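You operate a simulated robot arm through the tools that you are given. There is no shell and no other tool. Be economical: measure what you need, move in short steps, check, and stop when the job is done.

The job below is to be done with a simulated two-armed robot. You get a single attempt, and the scene is never put back.

JOB
Pick up the long green tube with one hand, pass it to the other hand and put it on the top of the low steel stand. Set down upright: long green tube.

The check looks at the end state, three seconds after you hand in, the way a careful person would. Anything else that was tipped, shoved, dropped, spilled or broken makes it a failure.

ROBOT AND FRAMES
Two 7-joint arms with two-finger parallel grippers on one trunk, on a base that drives. Base frame: it is fixed to the floor where the robot stands at the start and does not move with it; the origin is under the middle of the robot, x ahead of it, y to its left, z up; the surface under the hand at the start is at about z = 0.62. Lengths are in m, angles in degrees, forces in N, time in s.
The left shoulder is at the start at [0.05, 0.168, 1.132], the right one opposite. With the tool pointing down near the work surface each hand reaches from about 0.1 to 0.6 m from the robot's upright axis, wherever it stands, measured 20 degrees to its own side. Places, roughly: long green tube (7x7x21 cm) [0.5, 0.1, 0.9]; top of the low steel stand [-2, -0.3, 0.6]. Payload 1.57 kg a hand.
The tool frame of a hand sits at the grasp point between the pads (the TCP): z along the fingers, y along the line on which they close. The tips reach 0.03 m beyond it. Largest opening 0.08 m; finger width 0.017, thickness 0.012; the body of the gripper, 0.04 by 0.082 m, starts 0.08 m behind the TCP.
Orientation is told as [roll, pitch, yaw] about the base's x, y, z axes, in that order, counted from this pose: with the fingers straight down and closing along the base's y, the tool's x points along the base's -x, its y along +y and its z along -z.

CONTROLS
- The arms move only by the tool nudge_tool. It takes "left_increments", "right_increments" or both (then of equal length, played together; a hand with none holds still); each is text: rows parted by semicolons, each of 7 numbers parted by spaces: the turn, a rotation vector about the tool's x, y, z in units of 45 degrees (1.0 is 45 degrees), then the shift along the tool's x, y, z in units of 400 mm (1.0 is 400 mm), then the finger opening in m, from 0 to 0.08. In form: ax ay az dx dy dz fingers; .... A call has 1 to 20 rows; each row is the pose to reach, as a shift and turn from the pose commanded when the call began, along the tool's axes at that moment. A call with a number of a shift or a turn outside -1 to 1 is refused whole. A row lasts 0.2 s, in which the tool goes at most 0.05 m and 8.6 degrees; a call with a longer step from one row to the next is refused whole, and so is a gripper value outside its range. A pose out of reach is approached as far as the arm can. The call stops where the force on the tool passes 40 N (or 10 N more than at its start, if that is more) or the arm is blocked; 0.2 s more then pass. Each finger travels about 0.045 m/s and halts on what it meets, pressing with about 41 N; the grip force reading is that of the motor and also rises with nothing between the fingers. The clock runs only during rows and for 0.2 s after the last one: add rows that repeat a pose to give the fingers time. It gives the time, the measured TCP pose, the force on the tool (base axes), the opening and the grip force at its end, in the units of the frame above (readings bear some noise), with the torque about the TCP (base axes, N m) and any sound that the robot's microphone picked up, and new pictures: "views" is both (left out), scene, wrist or none (wrist: the cameras of the hands that moved).
- Cameras (640 x 400 px; columns grow to the right, rows downward): "scene" is now at [0.1255, 0.0242, 1.3469]; the picture's right is [0.26, -0.97, 0.00], its down [-0.52, -0.14, -0.84] and it looks along [0.81, 0.22, -0.54] (base axes); focal length 263 px, centre (320, 200). "left" rides on the left gripper at [0.072, 0.007, -0.122] in its tool frame; the picture's right is [-0.09, 1.00, 0.00], its down [-0.84, -0.08, -0.54] and it looks along [-0.54, -0.05, 0.84] (tool axes); focal length 238 px, centre (320, 200). "right" rides on the right gripper at [0.072, -0.007, -0.122] in its tool frame; the picture's right is [0.09, 1.00, 0.00], its down [-0.84, 0.08, -0.54] and it looks along [-0.54, 0.05, 0.84] (tool axes); focal length 238 px, centre (320, 200). There is no depth. A picture from a camera that has moved, and an enlarged one, comes with that camera's place and axes in the base frame and with its lens.
- slide_trunk(by): slides the trunk up (or, below 0, down) by that many m; the arms and the scene camera ride with it, the base frame stays. It gives what a move gives, with no picture.
- drive_base(legs): drives the robot by 1 to 6 legs, each [ahead, left, turn to the left] in m, m and degrees, along the robot's own axes; the way and the turn of a leg run together, so that a leg with both is an arc; at most 1.5 m and 180 degrees a leg. The arms and the cameras ride along, it lands a little off, and it stops where it bumps. It gives what a move gives, and a new picture of the scene camera.
- head_to(pan, tilt): turns the head with the scene camera to pan (to the left, within 80 degrees either way) and tilt (down, from -29 to 69), counted from straight ahead of the robot. It gives what a move gives, and a new picture of the scene camera.
- close_up(camera, box): a new picture of the part [left, top, right, bottom] of that camera's present view, enlarged. It takes no simulated time.
- close_job(): hands the job in; it is judged then, once.

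Go step by step. Nothing tells you exact positions but the pictures and the camera data: compare them with the known pose of the tool, close in by small moves and look again before you grip or let go. The budget is 120 turns and 260 pictures, counting those below and the enlarged ones. Unless the task says otherwise, let go and move clear before handing in, and close with one line.

The tools are called after "Emit:" as name(argument=value, ...) on one line, values as JSON. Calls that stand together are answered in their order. nudge_tool: Moves the arms, as the interface text tells. Its arguments: {"type":"object","properties":{"left_increments":{"type":"string"},"right_increments":{"type":"string"},"views":{"type":"string","enum":["both","scene","wrist","none"]}},"required":[]} The other tools are called the same way: slide_trunk (by) slides the trunk up or down; drive_base (legs) drives the base; head_to (pan, tilt) turns the head that bears the scene camera; close_up (camera, box) takes an enlarged picture of a part of a camera's view; close_job () hands the job in.

At the start:

```text
time_s: 0.0
left_position: [0.4878, 0.2937, 1.0917]
left_tcp_rot: [-0.1, 0.0, 0.2]
left_force: [0.4, 1.1, 1.0]
left_torque: [0.02, -0.02, -0.03]
left_opening: 0.08
left_grasp_force: 0.1
right_position: [0.4036, -0.0724, 1.1064]
right_tcp_rot: [0.0, 0.1, 0.0]
right_force: [0.2, 0.7, 0.5]
right_torque: [0.03, 0.0, 0.0]
right_opening: 0.0799
right_grasp_force: 0.1
trunk travel left (down, up): [-0.3, 0.143]
robot x, y, heading: [-0.0034, 0.0003, -0.1]
head pan, tilt: [14.9, 32.8]
```

scene: 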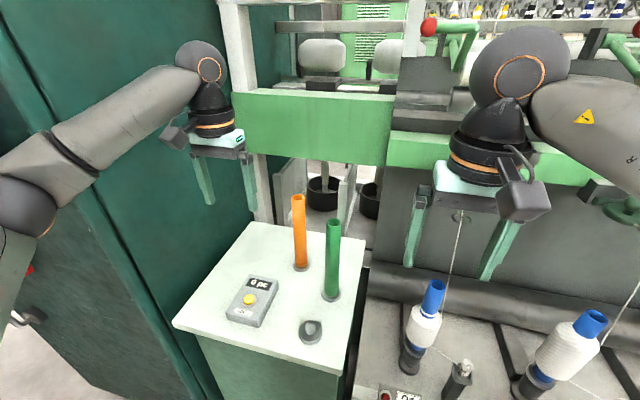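
right: 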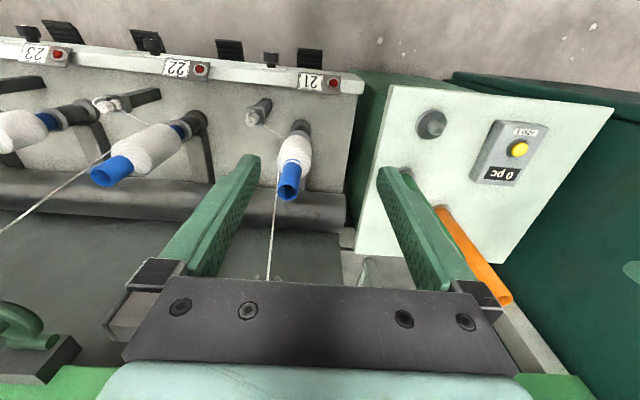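
left: 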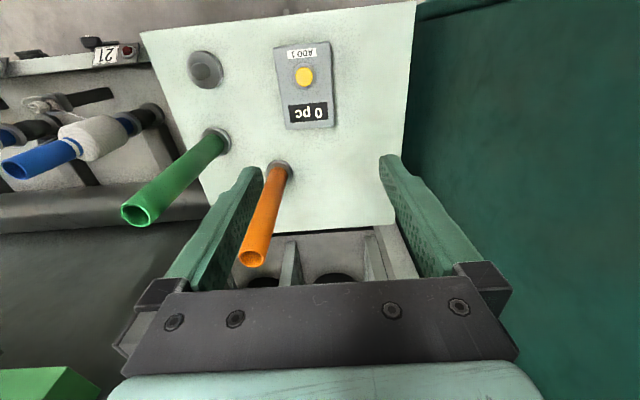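

The green tube stands near [0.53, 0.11], from about z 0.80 to 1.03, beside the orange tube. I'll take enlarged views before choosing a grasp.

Emit:
close_up(camera="scene", box=[220, 170, 380, 360])

Emit:
close_up(camera="left", box=[100, 30, 340, 290])

```text
2.11 times, centred on (300, 265) of scene
camera zoom: at [0.1255, 0.0242, 1.3469], right [0.26, -0.97, 0.0], down [-0.52, -0.14, -0.84], along [0.81, 0.22, -0.54], focal length 554 px, centre (362, 63)
```

zoom: 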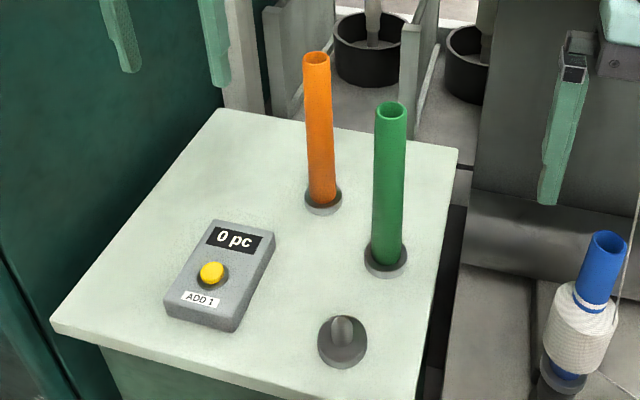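

```text
1.54 times, centred on (220, 160) of left
camera zoom: at [0.4152, 0.3015, 1.2131], right [0.09, 1.0, 0.0], down [0.84, -0.08, 0.54], along [0.54, -0.05, -0.84], focal length 367 px, centre (474, 262)
```

zoom: 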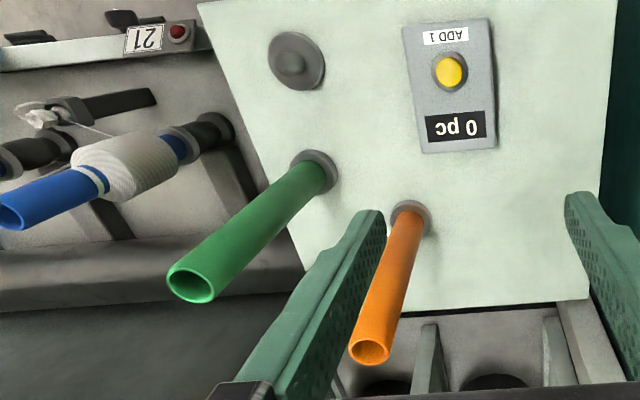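

The tube sits on a short peg, with its top at about (0.537, 0.107, 1.025). I'll bring the left hand above it while the right hand backs away.

Emit:
nudge_tool(left_increments="0 0 0 0 0 -0.1 0.08; 0 0 0 -0.03 -0.1 -0.12 0.08; 0 0 0 -0.06 -0.2 -0.12 0.08; 0 0 0 -0.09 -0.3 -0.12 0.08; 0 0 0 -0.12 -0.4 -0.12 0.08; 0 0 0 -0.12 -0.4675 -0.1 0.08; 0 0 0 -0.12 -0.4675 -0.1 0.08", right_increments="0 0 0 0 -0.05 0 0.08; 0 0 0 0 -0.1 0 0.08; 0 0 0 0 -0.15 0 0.08; 0 0 0 0 -0.2 0 0.08; 0 0 0 0 -0.25 0 0.08; 0 0 0 0 -0.3 0 0.08; 0 0 0 0 -0.3 0 0.08")

```text
time_s: 1.6
left_position: [0.5341, 0.1073, 1.1303]
left_tcp_rot: [0.0, 0.0, 0.1]
left_force: [0.5, 0.2, -0.6]
left_torque: [0.01, -0.02, 0.01]
left_opening: 0.0799
left_grasp_force: 0.0
right_position: [0.405, -0.1921, 1.1061]
right_tcp_rot: [0.0, -0.1, 0.0]
right_force: [-0.3, -0.6, -1.0]
right_torque: [0.01, 0.02, -0.01]
right_opening: 0.0803
right_grasp_force: 0.1
trunk travel left (down, up): [-0.3, 0.143]
robot x, y, heading: [-0.001, -0.0006, 0.0]
head pan, tilt: [14.9, 32.8]
camera scene: at [0.1255, 0.0244, 1.3469], right [0.26, -0.97, 0.0], down [-0.52, -0.14, -0.84], along [0.81, 0.22, -0.54], focal length 263 px, centre (320, 200)
camera right: at [0.3329, -0.1986, 1.2279], right [-0.09, 1.0, 0.0], down [0.84, 0.08, 0.54], along [0.54, 0.05, -0.84], focal length 238 px, centre (320, 200)
camera left: at [0.4619, 0.1141, 1.2523], right [0.09, 1.0, 0.0], down [0.84, -0.08, 0.54], along [0.54, -0.05, -0.84], focal length 238 px, centre (320, 200)
```

scene: 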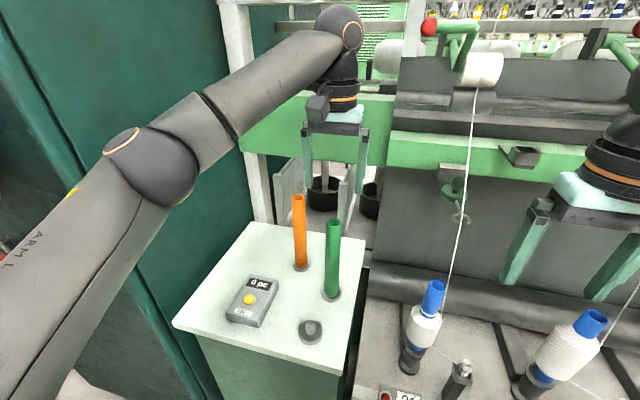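
right: 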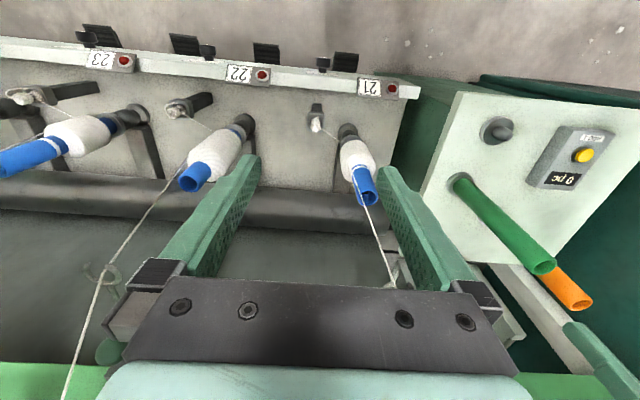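
left: 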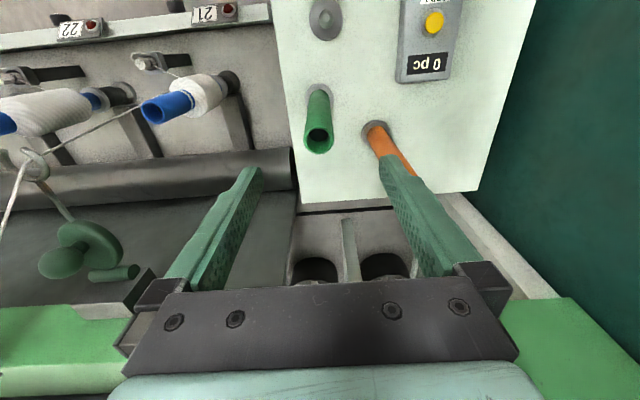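

The hand is centred over the tube according to the wrist view. I'll go straight down so the pads straddle the top 3–4 cm.

Emit:
nudge_tool(left_increments="0 0 0 0 0 0.08 0.08; 0 0 0 0 0 0.16 0.08; 0 0 0 0 0 0.22 0.08; 0 0 0 0 0 0.28 0.08; 0 0 0 0 0 0.34 0.08; 0 0 0 0 0 0.34 0.08")

```text
time_s: 3.0
left_position: [0.5333, 0.1064, 0.9958]
left_tcp_rot: [0.0, 0.0, 0.1]
left_force: [0.3, 0.3, 0.4]
left_torque: [0.01, -0.01, 0.0]
left_opening: 0.0801
left_grasp_force: 0.0
right_position: [0.4039, -0.1909, 1.1063]
right_tcp_rot: [0.0, 0.1, 0.0]
right_force: [0.5, -0.3, -0.3]
right_torque: [-0.05, 0.02, 0.0]
right_opening: 0.08
right_grasp_force: 0.1
trunk travel left (down, up): [-0.3, 0.143]
robot x, y, heading: [0.0, 0.0001, -0.1]
head pan, tilt: [14.9, 32.8]
camera scene: at [0.1254, 0.0242, 1.347], right [0.26, -0.97, 0.0], down [-0.52, -0.14, -0.84], along [0.81, 0.22, -0.54], focal length 263 px, centre (320, 200)
camera left: at [0.4623, 0.1125, 1.117], right [0.09, 1.0, 0.0], down [0.84, -0.08, 0.54], along [0.54, -0.05, -0.84], focal length 238 px, centre (320, 200)
```

scene: 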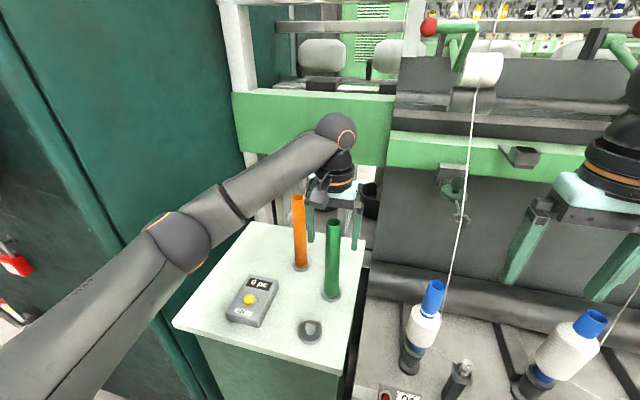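
left: 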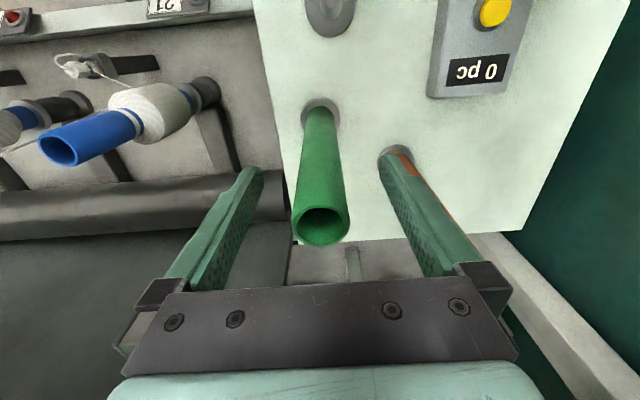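

The tube's top appears between the pads where the geometry says it should. I'll close the fingers.

Emit:
nudge_tool(left_increments="0 0 0 0 0 0 0.0; 0 0 0 0 0 0 0.0; 0 0 0 0 0 0 0.0; 0 0 0 0 0 0 0.0; 0 0 0 0 0 0 0.0; 0 0 0 0 0 0 0.0")

```text
time_s: 4.4
left_position: [0.5347, 0.1054, 0.9947]
left_tcp_rot: [0.0, 0.1, 0.2]
left_force: [0.3, 0.3, -0.2]
left_torque: [0.0, -0.01, -0.01]
left_opening: 0.0306
left_grasp_force: 39.2
right_position: [0.405, -0.1928, 1.105]
right_tcp_rot: [0.0, 0.0, 0.1]
right_force: [-0.3, -0.2, -0.2]
right_torque: [-0.01, -0.02, 0.05]
right_opening: 0.08
right_grasp_force: 0.0
trunk travel left (down, up): [-0.3, 0.143]
robot x, y, heading: [-0.0003, -0.0002, -0.2]
head pan, tilt: [14.9, 32.8]
camera scene: at [0.1255, 0.0242, 1.3469], right [0.26, -0.97, 0.0], down [-0.52, -0.14, -0.84], along [0.81, 0.22, -0.54], focal length 263 px, centre (320, 200)
camera left: at [0.4624, 0.1124, 1.1172], right [0.09, 1.0, 0.0], down [0.84, -0.08, 0.54], along [0.54, -0.05, -0.84], focal length 238 px, centre (320, 200)
```

scene: 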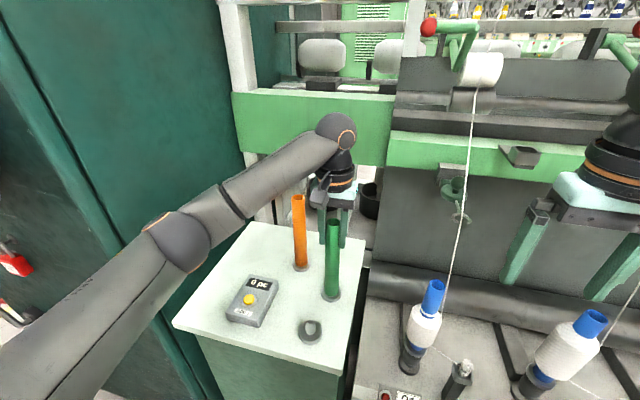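
left: 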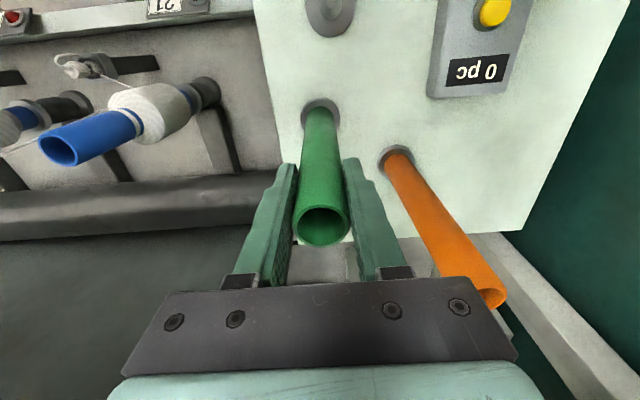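

Gripped (3.1 cm opening). I'll lift it straight up off the peg.

Emit:
nudge_tool(left_increments="0 0 0 0 0 -0.04 0; 0 0 0 0 0 -0.08 0; 0 0 0 0 0 -0.14 0; 0 0 0 0 0 -0.2 0; 0 0 0 0 0 -0.26 0; 0 0 0 0 0 -0.33 0; 0 0 0 0 0 -0.4 0; 0 0 0 0 0 -0.4 0")

```text
time_s: 6.2
left_position: [0.5357, 0.1056, 1.1561]
left_tcp_rot: [0.0, -0.1, 0.1]
left_force: [0.2, -0.8, -0.4]
left_torque: [0.0, 0.04, -0.02]
left_opening: 0.0302
left_grasp_force: 39.4
right_position: [0.4046, -0.1917, 1.1053]
right_tcp_rot: [0.0, 0.0, 0.0]
right_force: [-0.3, 0.1, -0.2]
right_torque: [0.01, -0.02, -0.03]
right_opening: 0.0803
right_grasp_force: 0.0
trunk travel left (down, up): [-0.3, 0.143]
robot x, y, heading: [-0.0016, -0.0, -0.2]
head pan, tilt: [14.9, 32.8]
camera scene: at [0.1257, 0.0243, 1.3469], right [0.26, -0.97, 0.0], down [-0.52, -0.14, -0.84], along [0.81, 0.22, -0.54], focal length 263 px, centre (320, 200)
camera left: at [0.464, 0.1131, 1.2784], right [0.09, 1.0, 0.0], down [0.84, -0.08, 0.54], along [0.54, -0.05, -0.84], focal length 238 px, centre (320, 200)
```

scene: 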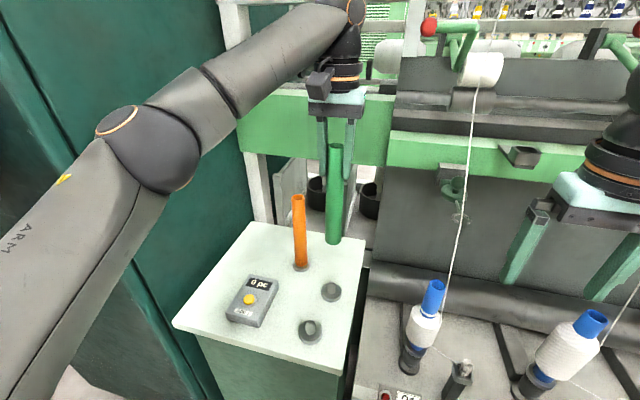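
left: 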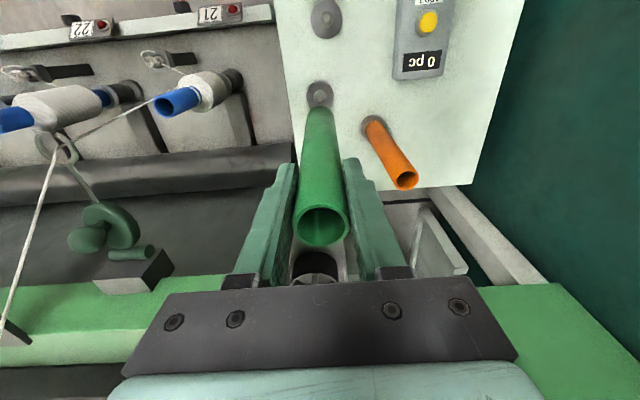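

It's free of the peg. I'll pull the tube back towards me, clear of the table, then look around to plan the drive.

Emit:
nudge_tool(left_increments="0 0 0 0.08 0 -0.02 0; 0 0 0 0.16 0 -0.02 0; 0 0 0 0.24 0 -0.02 0; 0 0 0 0.32 0.03 -0.02 0; 0 0 0 0.38 0.05 -0.02 0; 0 0 0 0.38 0.05 -0.02 0", right_increments="0 0 0 0.04 0 0 0.08; 0 0 0 0.08 0 0 0.08; 0 0 0 0.12 0 0 0.08; 0 0 0 0.14 0 0 0.08; 0 0 0 0.14 0 0 0.08; 0 0 0 0.14 0 0 0.08", views="none")

Emit:
head_to(pan=80, tilt=30)

Emit:
head_to(pan=-80, tilt=30)

```text
time_s: 7.6
left_position: [0.3825, 0.1261, 1.1638]
left_tcp_rot: [0.0, 0.0, 0.1]
left_force: [0.1, 0.1, -0.6]
left_torque: [0.02, 0.03, -0.01]
left_opening: 0.0305
left_grasp_force: 39.5
right_position: [0.3486, -0.1936, 1.1053]
right_tcp_rot: [0.0, 0.1, 0.0]
right_force: [-0.5, 0.7, -0.2]
right_torque: [-0.01, 0.01, 0.0]
right_opening: 0.0803
right_grasp_force: 0.0
trunk travel left (down, up): [-0.3, 0.143]
robot x, y, heading: [-0.0013, 0.0036, -0.2]
head pan, tilt: [14.9, 32.8]
```

```text
time_s: 9.0
left_position: [0.3846, 0.1262, 1.1632]
left_tcp_rot: [0.0, 0.0, 0.1]
left_force: [1.1, 1.3, -0.2]
left_torque: [-0.02, 0.0, -0.01]
left_opening: 0.0304
left_grasp_force: 39.3
right_position: [0.3475, -0.1932, 1.1054]
right_tcp_rot: [0.1, 0.0, 0.0]
right_force: [-0.6, -0.4, -0.5]
right_torque: [0.03, 0.01, -0.03]
right_opening: 0.08
right_grasp_force: 0.0
trunk travel left (down, up): [-0.3, 0.143]
robot x, y, heading: [0.0017, -0.0003, -0.2]
head pan, tilt: [80.0, 30.0]
camera scene: at [0.0551, 0.0903, 1.3513], right [0.98, -0.17, 0.0], down [-0.09, -0.49, -0.87], along [0.15, 0.85, -0.5], focal length 263 px, centre (320, 200)
```

scene: 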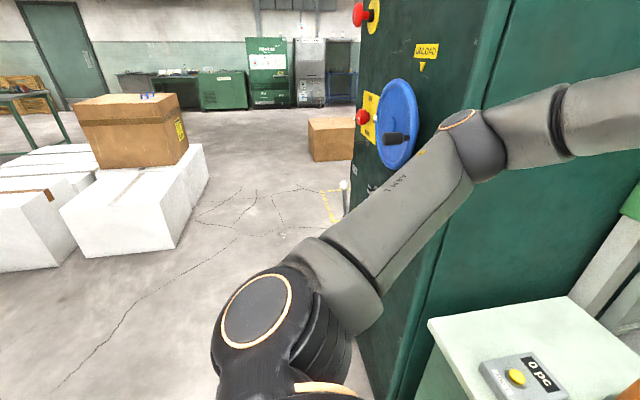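

```text
time_s: 11.4
left_position: [0.383, 0.1266, 1.1635]
left_tcp_rot: [-0.1, 0.0, 0.1]
left_force: [-0.6, 0.7, -0.7]
left_torque: [-0.03, -0.02, -0.02]
left_opening: 0.0304
left_grasp_force: 39.9
right_position: [0.3472, -0.1936, 1.1048]
right_tcp_rot: [0.0, 0.0, 0.0]
right_force: [0.5, -0.4, 0.9]
right_torque: [-0.01, -0.01, 0.0]
right_opening: 0.0802
right_grasp_force: 0.0
trunk travel left (down, up): [-0.3, 0.143]
robot x, y, heading: [-0.0029, -0.0003, -0.2]
head pan, tilt: [-80.0, 30.0]
camera scene: at [0.0551, -0.0879, 1.3513], right [-0.98, -0.17, 0.0], down [-0.09, 0.49, -0.87], along [0.15, -0.85, -0.5], focal length 263 px, centre (320, 200)
```

scene: 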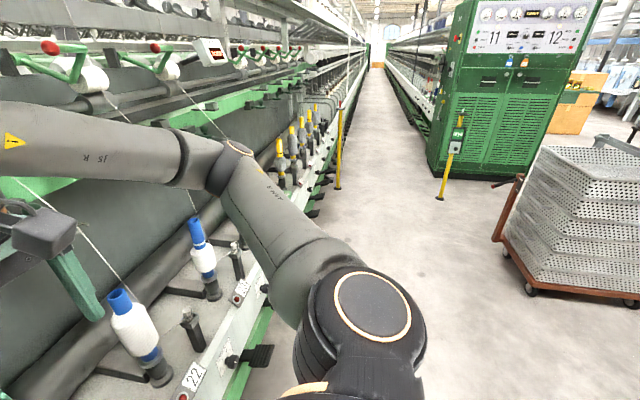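

The left side is clear for more than a metre, and there's a cart further off on the right. I'll back away straight, then turn left and look for the stand.

Emit:
drive_base(legs=[[-0.5, 0, 0], [0, 0, 90]])

Emit:
head_to(pan=60, tilt=25)

```text
time_s: 18.2
left_position: [-0.63, 0.3818, 1.1641]
left_tcp_rot: [0.0, 0.0, 90.9]
left_force: [-0.4, 0.5, 0.1]
left_torque: [0.0, 0.02, 0.01]
left_opening: 0.0303
left_grasp_force: 39.5
right_position: [-0.3118, 0.3523, 1.1049]
right_tcp_rot: [0.0, 0.0, 90.9]
right_force: [-0.2, 0.5, -0.8]
right_torque: [-0.03, 0.03, -0.01]
right_opening: 0.08
right_grasp_force: 0.1
trunk travel left (down, up): [-0.3, 0.143]
robot x, y, heading: [-0.5003, -0.0003, 90.6]
head pan, tilt: [-80.0, 30.0]
camera scene: at [-0.4117, 0.0595, 1.3513], right [0.19, -0.98, 0.0], down [-0.49, -0.09, -0.87], along [0.85, 0.16, -0.5], focal length 263 px, centre (320, 200)
```

scene: 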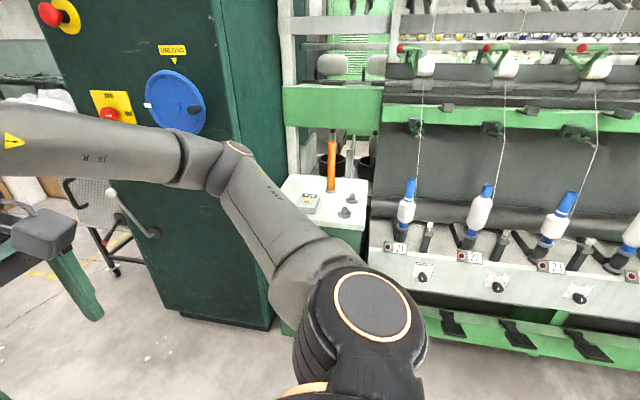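

```text
time_s: 20.5
left_position: [-0.6304, 0.382, 1.1642]
left_tcp_rot: [0.1, 0.0, 90.8]
left_force: [0.4, 0.1, 0.0]
left_torque: [0.02, 0.01, 0.0]
left_opening: 0.0303
left_grasp_force: 39.5
right_position: [-0.3104, 0.3524, 1.1059]
right_tcp_rot: [0.0, 0.1, 90.8]
right_force: [-0.1, -0.3, 0.4]
right_torque: [0.03, 0.0, 0.0]
right_opening: 0.0802
right_grasp_force: 0.0
trunk travel left (down, up): [-0.3, 0.143]
robot x, y, heading: [-0.5017, 0.0025, 90.5]
head pan, tilt: [60.0, 25.0]
camera scene: at [-0.5809, 0.0874, 1.3592], right [0.49, 0.87, 0.0], down [0.37, -0.21, -0.91], along [-0.79, 0.44, -0.42], focal length 263 px, centre (320, 200)
```

scene: 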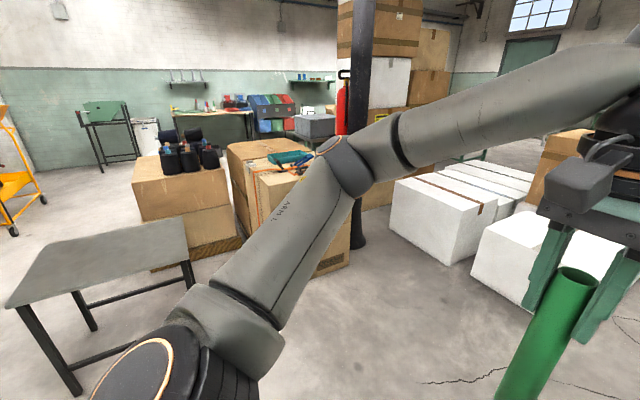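

The grey steel table on the left must be the low stand. I'll turn to face it and look straight ahead.

Emit:
drive_base(legs=[[0, 0, 89]])

Emit:
head_to(pan=0, tilt=30)

```text
time_s: 24.6
left_position: [-0.8869, -0.1081, 1.1639]
left_tcp_rot: [0.0, -0.1, 177.8]
left_force: [-0.2, 0.3, 0.2]
left_torque: [0.02, 0.07, 0.0]
left_opening: 0.0304
left_grasp_force: 39.5
right_position: [-0.8383, 0.2088, 1.1054]
right_tcp_rot: [0.0, 0.0, 177.7]
right_force: [-0.6, 0.0, 0.3]
right_torque: [0.03, 0.04, -0.05]
right_opening: 0.0804
right_grasp_force: 0.1
trunk travel left (down, up): [-0.3, 0.143]
robot x, y, heading: [-0.4987, 0.0008, 177.7]
head pan, tilt: [60.0, 25.0]
camera scene: at [-0.5892, -0.0739, 1.3592], right [-0.84, 0.53, 0.0], down [0.23, 0.36, -0.91], along [-0.48, -0.77, -0.42], focal length 263 px, centre (320, 200)
```

scene: 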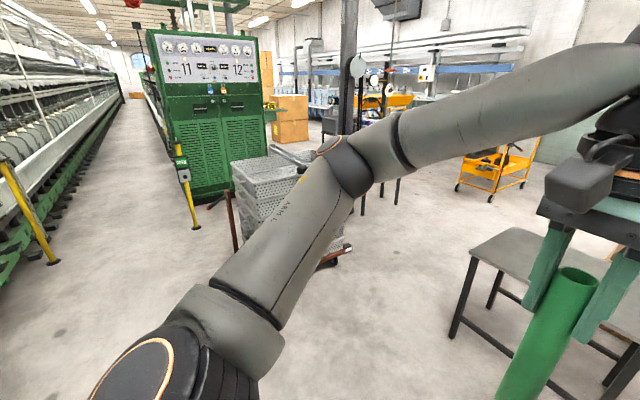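

```text
time_s: 25.9
left_position: [-0.8876, -0.1079, 1.1638]
left_tcp_rot: [0.1, 0.0, 177.8]
left_force: [-0.1, 0.0, 0.4]
left_torque: [0.02, 0.0, -0.03]
left_opening: 0.0303
left_grasp_force: 39.2
right_position: [-0.8384, 0.209, 1.1047]
right_tcp_rot: [-0.1, 0.0, 177.7]
right_force: [-0.5, 0.1, -0.5]
right_torque: [0.01, -0.02, 0.03]
right_opening: 0.08
right_grasp_force: 0.1
trunk travel left (down, up): [-0.3, 0.143]
robot x, y, heading: [-0.4993, 0.001, 177.7]
head pan, tilt: [0.0, 30.0]
camera scene: at [-0.6302, 0.0077, 1.3513], right [0.04, 1.0, 0.0], down [0.5, -0.02, -0.87], along [-0.87, 0.03, -0.5], focal length 263 px, centre (320, 200)
```

scene: 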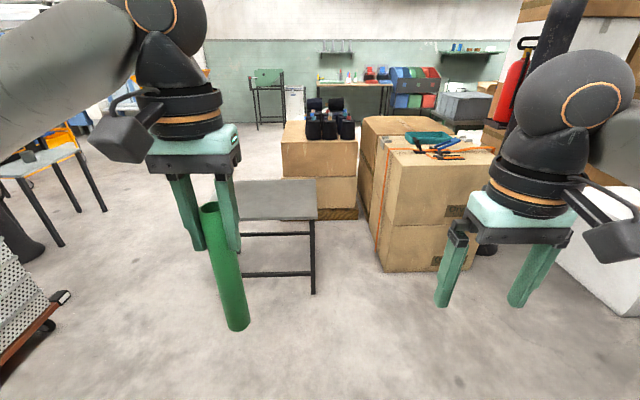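

The stand is bare, with its top spanning roughly x −1.74 to −2.19 and y −0.6 to 0.03. I'll do the handover here in the open: the left hand holds the tube forward and low, while the right hand starts rotating to point forward-left.

Emit:
nudge_tool(left_increments="0 0 0 -0.04 -0.02 0.06 0; 0 0 0 -0.08 -0.04 0.12 0; 0 0 0 -0.12 -0.07 0.18 0; 0 0 0 -0.16 -0.1 0.24 0; 0 0 0 -0.2 -0.12 0.3 0; 0 0 0 -0.24 -0.14 0.36 0; 0 0 0 -0.29 -0.16 0.41 0; 0 0 0 -0.29 -0.16 0.41 0", right_increments="-0.036 -0.099 -0.056 -0.019 0.016 0.055 0.08; -0.072 -0.198 -0.113 -0.038 0.031 0.11 0.08; -0.108 -0.297 -0.169 -0.057 0.047 0.166 0.08; -0.144 -0.395 -0.226 -0.075 0.063 0.22 0.08; -0.18 -0.494 -0.282 -0.094 0.079 0.277 0.08; -0.216 -0.593 -0.339 -0.113 0.094 0.332 0.08; -0.252 -0.692 -0.395 -0.132 0.11 0.3875 0.08; -0.252 -0.692 -0.395 -0.132 0.11 0.3875 0.08")

```text
time_s: 27.7
left_position: [-1.0025, -0.0385, 0.9986]
left_tcp_rot: [-0.1, 0.0, 177.6]
left_force: [0.1, 0.2, 0.6]
left_torque: [-0.01, 0.0, 0.0]
left_opening: 0.0301
left_grasp_force: 39.6
right_position: [-0.8937, 0.1648, 0.9505]
right_tcp_rot: [7.0, -32.4, -166.0]
right_force: [-0.1, 0.7, -0.9]
right_torque: [0.0, -0.02, 0.04]
right_opening: 0.0799
right_grasp_force: 0.0
trunk travel left (down, up): [-0.3, 0.143]
robot x, y, heading: [-0.4991, 0.0021, 177.8]
head pan, tilt: [0.0, 30.0]
camera scene: at [-0.6302, 0.0076, 1.3513], right [0.04, 1.0, 0.0], down [0.5, -0.02, -0.87], along [-0.87, 0.04, -0.5], focal length 263 px, centre (320, 200)
camera right: at [-0.7777, 0.2175, 1.0128], right [0.38, -0.92, 0.05], down [-0.4, -0.11, 0.91], along [-0.84, -0.36, -0.41], focal length 238 px, centre (320, 200)
camera left: at [-0.9302, -0.0476, 1.1204], right [-0.13, -0.99, 0.0], down [-0.83, 0.11, 0.54], along [-0.54, 0.07, -0.84], focal length 238 px, centre (320, 200)
```

scene: 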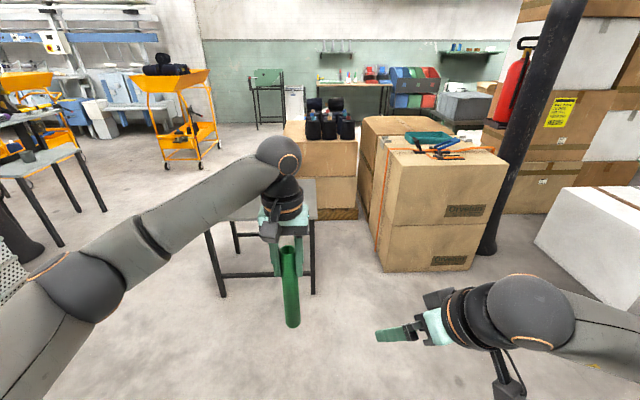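
right: 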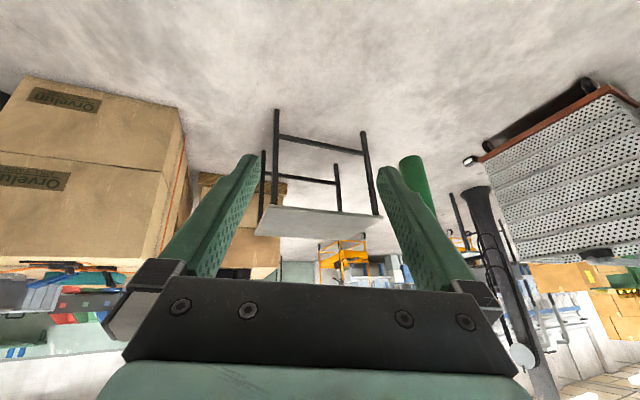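
left: 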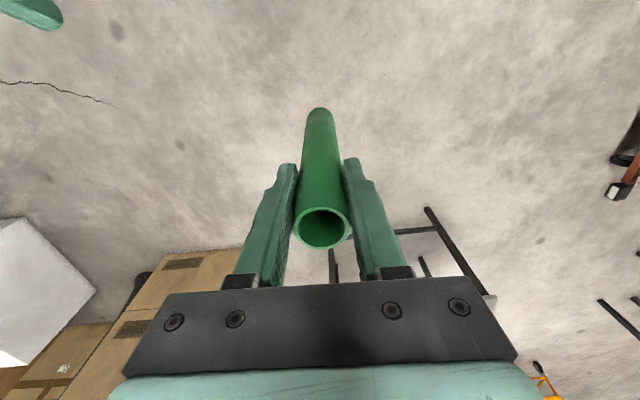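

All going as planned. Next is the second half of the right hand's rotation, in place.

Emit:
nudge_tool(right_increments="-0.042 -0.115 -0.066 0 0 0 0.08; -0.084 -0.231 -0.132 0 0 0 0.08; -0.126 -0.346 -0.198 0 0 0 0.08; -0.168 -0.461 -0.263 0 0 0 0.08; -0.21 -0.577 -0.329 0 0 0 0.08; -0.252 -0.692 -0.395 0 0 0 0.08; -0.252 -0.692 -0.395 0 0 0 0.08")

```text
time_s: 29.3
left_position: [-1.0021, -0.0391, 0.9983]
left_tcp_rot: [0.0, 0.1, 177.8]
left_force: [0.8, -0.8, -0.4]
left_torque: [0.03, -0.01, -0.04]
left_opening: 0.0302
left_grasp_force: 39.3
right_position: [-0.8933, 0.1675, 0.9503]
right_tcp_rot: [0.1, -65.2, -142.2]
right_force: [-0.3, 0.1, -0.1]
right_torque: [0.02, 0.01, 0.01]
right_opening: 0.0798
right_grasp_force: 0.2
trunk travel left (down, up): [-0.3, 0.143]
robot x, y, heading: [-0.4973, 0.0045, 177.5]
head pan, tilt: [0.0, 30.0]
camera scene: at [-0.6303, 0.0077, 1.3513], right [0.04, 1.0, 0.0], down [0.5, -0.02, -0.87], along [-0.87, 0.04, -0.5], focal length 263 px, centre (320, 200)
camera right: at [-0.7858, 0.2581, 0.9363], right [0.64, -0.76, -0.08], down [0.16, 0.02, 0.99], along [-0.75, -0.65, 0.14], focal length 238 px, centre (320, 200)
```

scene: 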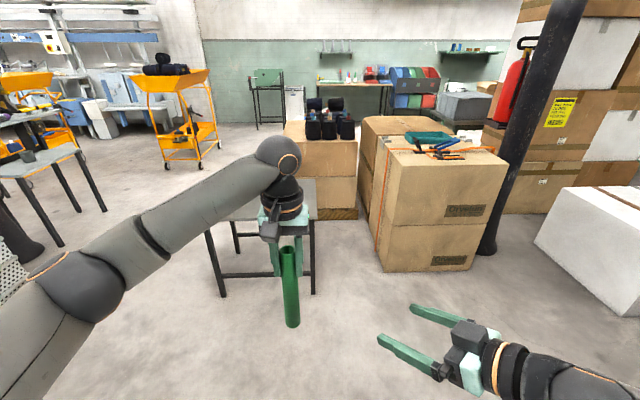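
right: 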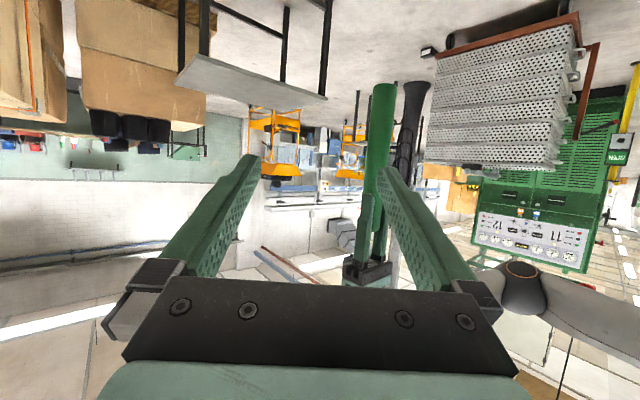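

The right hand points forward-left, tilted 25° down. I'll align it with the tube about 13 cm short and check.

Emit:
nudge_tool(right_increments="0 0 0 -0.04 0.08 0 0.08; 0 0 0 -0.08 0.16 0 0.08; 0 0 0 -0.12 0.241 0 0.08; 0 0 0 -0.12 0.241 0.1 0.08; 0 0 0 -0.12 0.241 0.2 0.08; 0 0 0 -0.12 0.241 0.2 0.08")

```text
time_s: 30.7
left_position: [-1.0026, -0.038, 0.9986]
left_tcp_rot: [-0.1, 0.0, 177.7]
left_force: [0.5, 0.2, -0.5]
left_torque: [0.04, 0.03, 0.0]
left_opening: 0.0303
left_grasp_force: 39.4
right_position: [-0.9068, 0.0345, 0.9603]
right_tcp_rot: [-0.2, -65.1, -142.2]
right_force: [0.6, 0.3, -0.4]
right_torque: [0.01, 0.04, 0.01]
right_opening: 0.0799
right_grasp_force: 0.0
right hand out of reach, approached as far as the arm can: row 1, 2, 3, 4
trunk travel left (down, up): [-0.3, 0.143]
robot x, y, heading: [-0.5003, 0.0016, 177.7]
head pan, tilt: [0.0, 30.0]
camera scene: at [-0.6303, 0.0078, 1.3513], right [0.04, 1.0, 0.0], down [0.5, -0.02, -0.87], along [-0.87, 0.04, -0.5], focal length 263 px, centre (320, 200)
camera right: at [-0.7998, 0.1263, 0.9471], right [0.64, -0.76, -0.08], down [0.16, 0.02, 0.99], along [-0.75, -0.64, 0.14], focal length 238 px, centre (320, 200)
```

scene: 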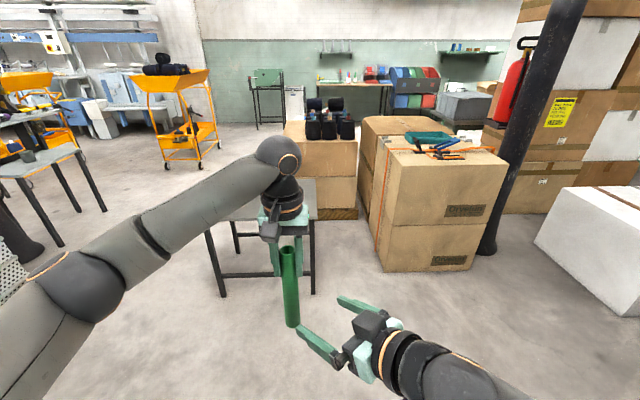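
right: 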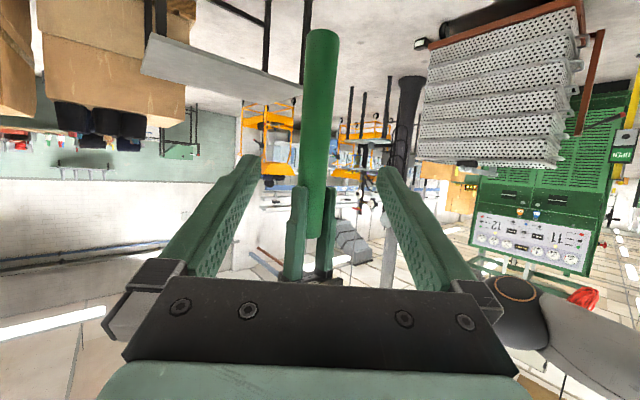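

The tube is centred in the right hand's view, and 0.132 m along the fingers puts the grasp about 9 cm above the tube's bottom, clear of the left fingertips. I'll advance.

Emit:
nudge_tool(right_increments="0 0 0 0 0 0.07 0.08; 0 0 0 0 0 0.14 0.08; 0 0 0 0 0 0.2 0.08; 0 0 0 0 0 0.26 0.08; 0 0 0 0 0 0.33 0.08; 0 0 0 0 0 0.33 0.08")

```text
time_s: 32.1
left_position: [-1.0018, -0.0389, 0.9977]
left_tcp_rot: [0.1, 0.0, 177.7]
left_force: [-0.4, 0.2, -1.1]
left_torque: [-0.02, -0.03, -0.02]
left_opening: 0.0304
left_grasp_force: 39.0
right_position: [-0.997, -0.0173, 0.9032]
right_tcp_rot: [0.4, -65.0, -142.4]
right_force: [-0.1, -0.2, -0.9]
right_torque: [0.0, 0.01, -0.02]
right_opening: 0.0799
right_grasp_force: 0.0
right hand out of reach, approached as far as the arm can: row 2, 3, 4, 5, 6
trunk travel left (down, up): [-0.3, 0.143]
robot x, y, heading: [-0.4999, 0.0034, 178.1]
head pan, tilt: [0.0, 30.0]
camera scene: at [-0.6304, 0.0076, 1.3512], right [0.04, 1.0, 0.0], down [0.5, -0.02, -0.87], along [-0.87, 0.04, -0.5], focal length 263 px, centre (320, 200)
camera right: at [-0.8902, 0.0749, 0.8901], right [0.64, -0.76, -0.08], down [0.15, 0.03, 0.99], along [-0.75, -0.65, 0.13], focal length 238 px, centre (320, 200)
```

scene: 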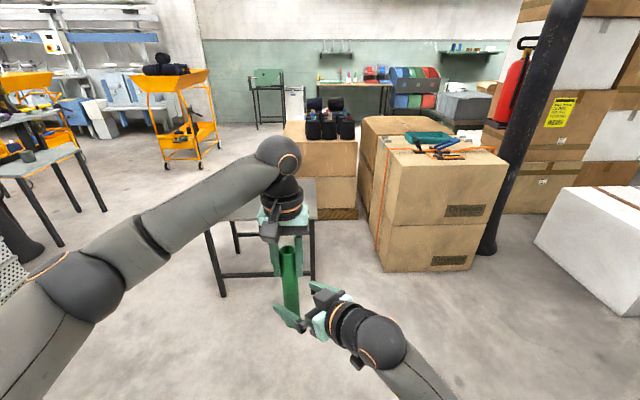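
right: 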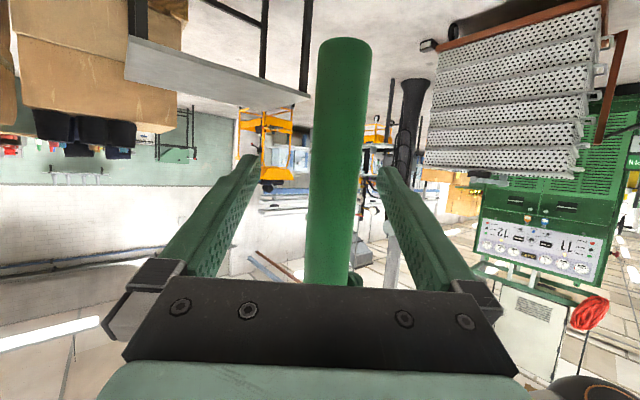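

The right arm ran to its limit about 2 cm short. I'll bring the tube to it with the left hand instead.

Emit:
nudge_tool(left_increments="0 0 0 0.006 -0.027 0 0; 0 0 0 0.012 -0.055 0 0; 0 0 0 0.012 -0.055 0 0")

Emit:
close_up(camera="right", box=[160, 20, 480, 300])

```text
time_s: 32.9
left_position: [-0.9953, -0.0185, 0.9993]
left_tcp_rot: [0.0, 0.1, 177.8]
left_force: [-0.5, -0.8, 0.5]
left_torque: [0.01, 0.0, -0.01]
left_opening: 0.0303
left_grasp_force: 39.7
right_position: [-0.9973, -0.0158, 0.904]
right_tcp_rot: [0.2, -65.1, -142.3]
right_force: [-0.2, -0.5, 0.4]
right_torque: [-0.03, 0.04, 0.01]
right_opening: 0.0801
right_grasp_force: 0.1
trunk travel left (down, up): [-0.3, 0.143]
robot x, y, heading: [-0.4982, 0.0017, 177.7]
head pan, tilt: [0.0, 30.0]
camera scene: at [-0.6302, 0.0077, 1.3513], right [0.04, 1.0, 0.0], down [0.5, -0.02, -0.87], along [-0.87, 0.04, -0.5], focal length 263 px, centre (320, 200)
camera left: at [-0.9244, -0.0269, 1.1223], right [-0.13, -0.99, 0.0], down [-0.83, 0.11, 0.54], along [-0.54, 0.07, -0.84], focal length 238 px, centre (320, 200)
```

scene: 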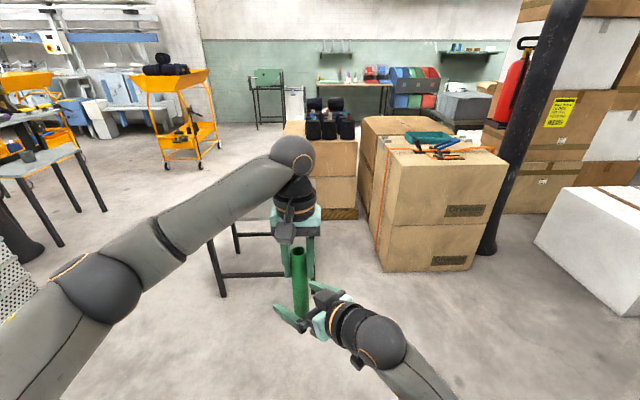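
left: 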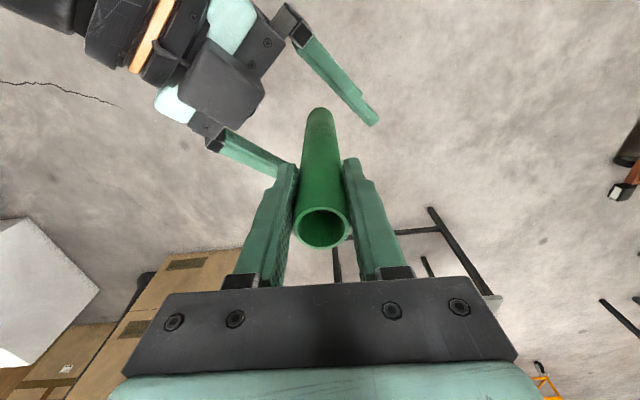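

```text
1.43 times, centred on (320, 160) of right
camera zoom: at [-0.89, 0.0752, 0.8903], right [0.64, -0.76, -0.08], down [0.15, 0.03, 0.99], along [-0.75, -0.65, 0.13], focal length 340 px, centre (320, 257)
```

zoom: 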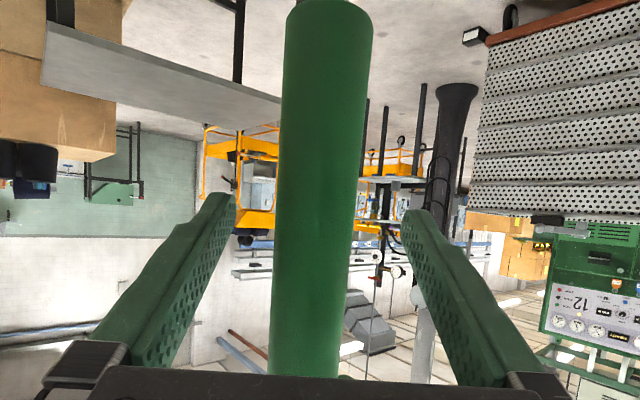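

The tube is centred between the right pads, so I'll close the right hand.

Emit:
nudge_tool(right_increments="0 0 0 0 0 0 0; 0 0 0 0 0 0 0; 0 0 0 0 0 0 0; 0 0 0 0 0 0 0; 0 0 0 0 0 0 0; 0 0 0 0 0 0 0; 0 0 0 0 0 0 0", views="wrist")

```text
time_s: 34.5
left_position: [-0.995, -0.0183, 0.9996]
left_tcp_rot: [0.2, 0.1, 177.7]
left_force: [12.1, -6.5, 2.2]
left_torque: [-0.53, -1.08, 0.14]
left_opening: 0.0304
left_grasp_force: 39.2
right_position: [-0.9983, -0.0152, 0.9044]
right_tcp_rot: [0.2, -65.0, -142.4]
right_force: [-10.4, 6.9, -1.8]
right_torque: [-0.1, -0.01, -0.12]
right_opening: 0.0317
right_grasp_force: 39.8
trunk travel left (down, up): [-0.3, 0.143]
robot x, y, heading: [-0.497, 0.0021, 177.8]
head pan, tilt: [0.0, 30.0]
camera right: at [-0.8905, 0.076, 0.8902], right [0.64, -0.76, -0.08], down [0.15, 0.02, 0.99], along [-0.75, -0.65, 0.13], focal length 238 px, centre (320, 200)
```

right: 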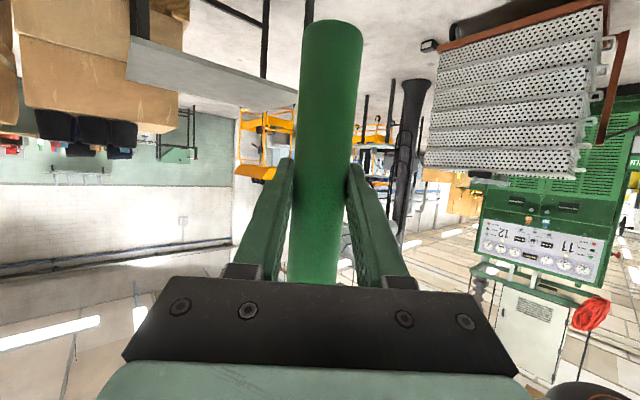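

Both hands hold it, with about 13 N of internal side force. I'll relieve that with a 3 mm left shift, then release the left hand.

Emit:
nudge_tool(left_increments="0 0 0 0.006 0.004 0 0; 0 0 0 0.006 0.004 0 0", views="none")

```text
time_s: 35.1
left_position: [-0.9936, -0.0212, 0.9998]
left_tcp_rot: [0.0, -0.1, 177.9]
left_force: [-0.5, -7.9, 0.5]
left_torque: [-0.54, -0.27, 0.09]
left_opening: 0.0302
left_grasp_force: 39.3
right_position: [-0.997, -0.0174, 0.9037]
right_tcp_rot: [0.4, -65.0, -142.4]
right_force: [0.1, 8.0, -0.9]
right_torque: [-0.15, 0.3, -0.07]
right_opening: 0.0313
right_grasp_force: 39.8
trunk travel left (down, up): [-0.3, 0.143]
robot x, y, heading: [-0.5001, 0.0017, 177.6]
head pan, tilt: [0.0, 30.0]
```

Emit:
nudge_tool(left_increments="0 0 0 0 0.005 0 0; 0 0 0 0 0.005 0 0; 0 0 0 0 0.005 0 0.05; 0 0 0 0 0.005 0 0.06; 0 0 0 0 0.005 0 0.08; 0 0 0 0 0.005 0 0.08; 0 0 0 0 0.005 0 0.08")

```text
time_s: 36.7
left_position: [-0.9943, -0.0219, 0.999]
left_tcp_rot: [-0.1, 0.0, 177.8]
left_force: [0.0, 1.0, 1.2]
left_torque: [-0.02, 0.02, -0.01]
left_opening: 0.08
left_grasp_force: 0.0
right_position: [-0.9976, -0.0163, 0.9043]
right_tcp_rot: [0.4, -65.0, -142.4]
right_force: [0.6, 0.0, 0.6]
right_torque: [-0.02, 0.0, 0.01]
right_opening: 0.0314
right_grasp_force: 40.1
trunk travel left (down, up): [-0.3, 0.143]
robot x, y, heading: [-0.5028, 0.0016, 177.6]
head pan, tilt: [0.0, 30.0]
camera scene: at [-0.6302, 0.0077, 1.3513], right [0.04, 1.0, 0.0], down [0.5, -0.02, -0.87], along [-0.87, 0.04, -0.5], focal length 263 px, centre (320, 200)
camera left: at [-0.9213, -0.0308, 1.1216], right [-0.13, -0.99, 0.0], down [-0.83, 0.11, 0.54], along [-0.54, 0.07, -0.84], focal length 238 px, centre (320, 200)
```

scene: 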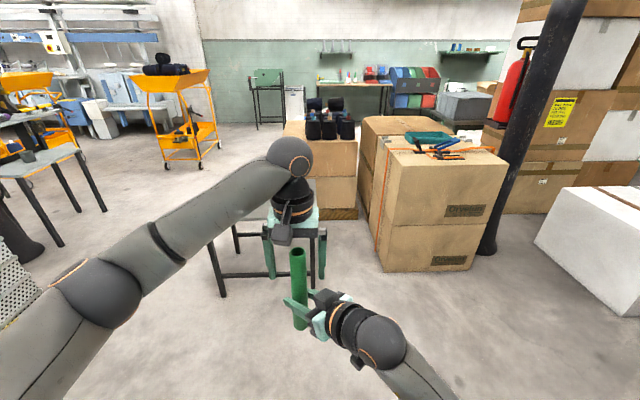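
left: 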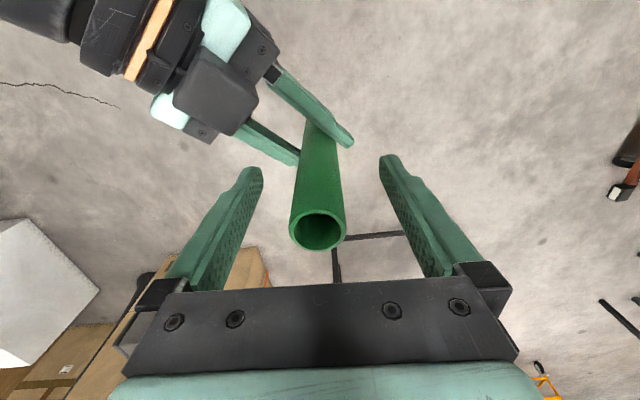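

The tube is now in the right hand only, still upright. I'll lift the left hand straight up clear of it, then to the side.

Emit:
nudge_tool(left_increments="0 0 0 0 0 -0.08 0.08; 0 0 0 0 0 -0.18 0.08; 0 0 0 0 0 -0.28 0.08; 0 0 0 0 0 -0.36 0.08; 0 0 0 0.03 0.1 -0.4 0.08; 0 0 0 0.08 0.2 -0.4 0.08; 0 0 0 0.14 0.3 -0.4 0.08; 0 0 0 0.2 0.4 -0.4 0.08; 0 0 0 0.25 0.5 -0.4 0.08; 0 0 0 0.25 0.5 -0.4 0.08")

Emit:
drive_base(legs=[[0, 0, 2.2], [0.45, 0.24, 0]])

Emit:
head_to(pan=0, tilt=42)

```text
time_s: 38.9
left_position: [-0.8981, -0.2267, 1.1603]
left_tcp_rot: [0.0, 0.0, 177.7]
left_force: [0.1, -0.9, -0.5]
left_torque: [0.04, -0.03, 0.01]
left_opening: 0.08
left_grasp_force: 0.0
right_position: [-0.9977, -0.0161, 0.9036]
right_tcp_rot: [0.4, -65.0, -142.4]
right_force: [0.7, -0.5, 0.0]
right_torque: [-0.01, 0.03, 0.03]
right_opening: 0.0313
right_grasp_force: 40.0
trunk travel left (down, up): [-0.3, 0.143]
robot x, y, heading: [-0.498, 0.0036, 177.7]
head pan, tilt: [0.0, 30.0]
camera scene: at [-0.6303, 0.0079, 1.3512], right [0.04, 1.0, 0.0], down [0.5, -0.02, -0.87], along [-0.87, 0.04, -0.5], focal length 263 px, centre (320, 200)
camera left: at [-0.8273, -0.2354, 1.283], right [-0.13, -0.99, 0.0], down [-0.83, 0.11, 0.54], along [-0.54, 0.07, -0.84], focal length 238 px, centre (320, 200)
```

scene: 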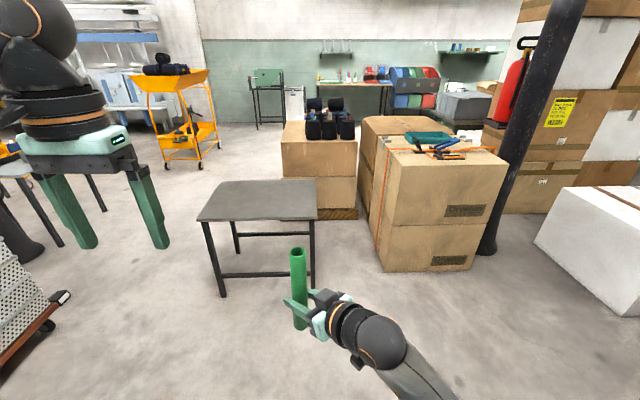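
left: 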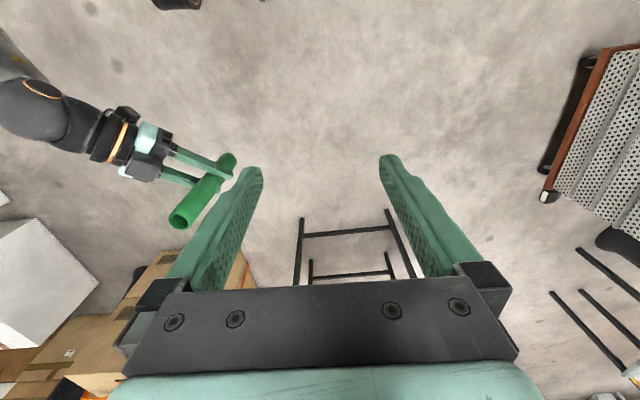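

```text
time_s: 42.2
left_position: [-1.3398, -0.4792, 1.1603]
left_tcp_rot: [0.0, 0.0, -179.9]
left_force: [-0.8, 0.7, 0.1]
left_torque: [0.07, -0.02, 0.0]
left_opening: 0.0801
left_grasp_force: 0.0
right_position: [-1.4445, -0.2737, 0.9044]
right_tcp_rot: [0.3, -65.0, -140.1]
right_force: [0.8, 0.2, -0.1]
right_torque: [0.01, 0.0, -0.01]
right_opening: 0.0314
right_grasp_force: 40.7
trunk travel left (down, up): [-0.3, 0.143]
robot x, y, heading: [-0.9453, -0.2372, 180.1]
head pan, tilt: [0.0, 30.0]
camera scene: at [-1.0793, -0.2338, 1.3512], right [0.0, 1.0, 0.0], down [0.5, 0.0, -0.87], along [-0.87, 0.0, -0.5], focal length 263 px, centre (320, 200)
```

scene: 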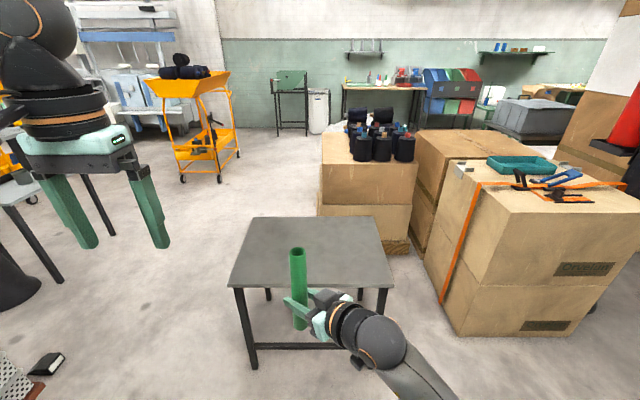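

```text
time_s: 43.0
left_position: [-1.3384, -0.4775, 1.1613]
left_tcp_rot: [0.0, 0.0, -180.0]
left_force: [0.8, -0.2, -0.6]
left_torque: [0.0, 0.03, 0.0]
left_opening: 0.08
left_grasp_force: 0.1
right_position: [-1.4453, -0.2721, 0.9035]
right_tcp_rot: [0.3, -65.0, -139.9]
right_force: [-0.8, -0.2, 0.1]
right_torque: [0.01, 0.01, 0.0]
right_opening: 0.0317
right_grasp_force: 40.9
trunk travel left (down, up): [-0.3, 0.143]
robot x, y, heading: [-0.9474, -0.2335, 179.7]
head pan, tilt: [0.0, 42.0]
camera scene: at [-1.0722, -0.2337, 1.333], right [0.0, 1.0, 0.0], down [0.67, 0.0, -0.74], along [-0.74, 0.0, -0.67], focal length 263 px, centre (320, 200)
```

scene: 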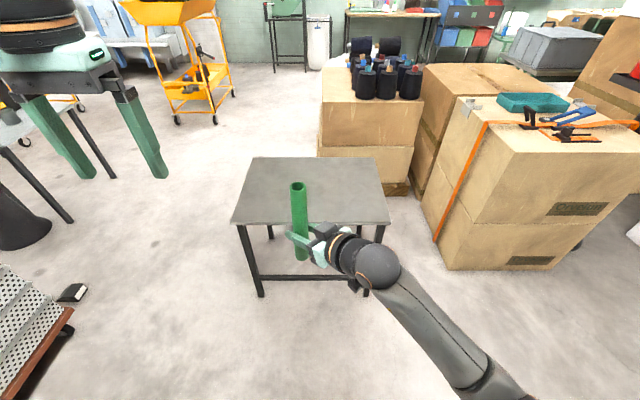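

I'm lined up in front of the stand. I'll enlarge the view to measure its edges and height.

Emit:
close_up(camera="scene", box=[200, 130, 420, 310])

Emit:
close_up(camera="right", box=[0, 0, 640, 400])

```text
2.22 times, centred on (310, 220) of scene
camera zoom: at [-1.0722, -0.2337, 1.333], right [0.0, 1.0, 0.0], down [0.67, 0.0, -0.74], along [-0.74, 0.0, -0.67], focal length 585 px, centre (342, 156)
```

zoom: 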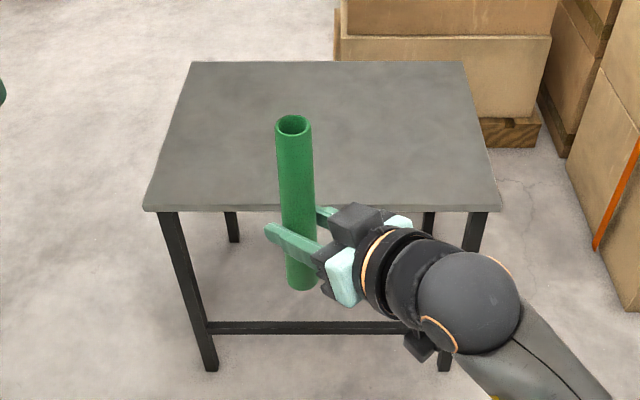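

```text
1.00 times, centred on (320, 200) of right (not enlarged: the box is as wide or as high as the picture)
camera zoom: at [-1.3413, -0.1767, 0.8902], right [0.67, -0.73, -0.08], down [0.15, 0.03, 0.99], along [-0.72, -0.68, 0.13], focal length 238 px, centre (320, 200)
```

zoom: 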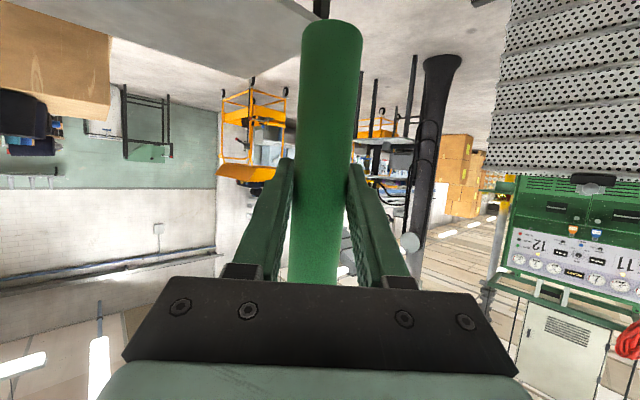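

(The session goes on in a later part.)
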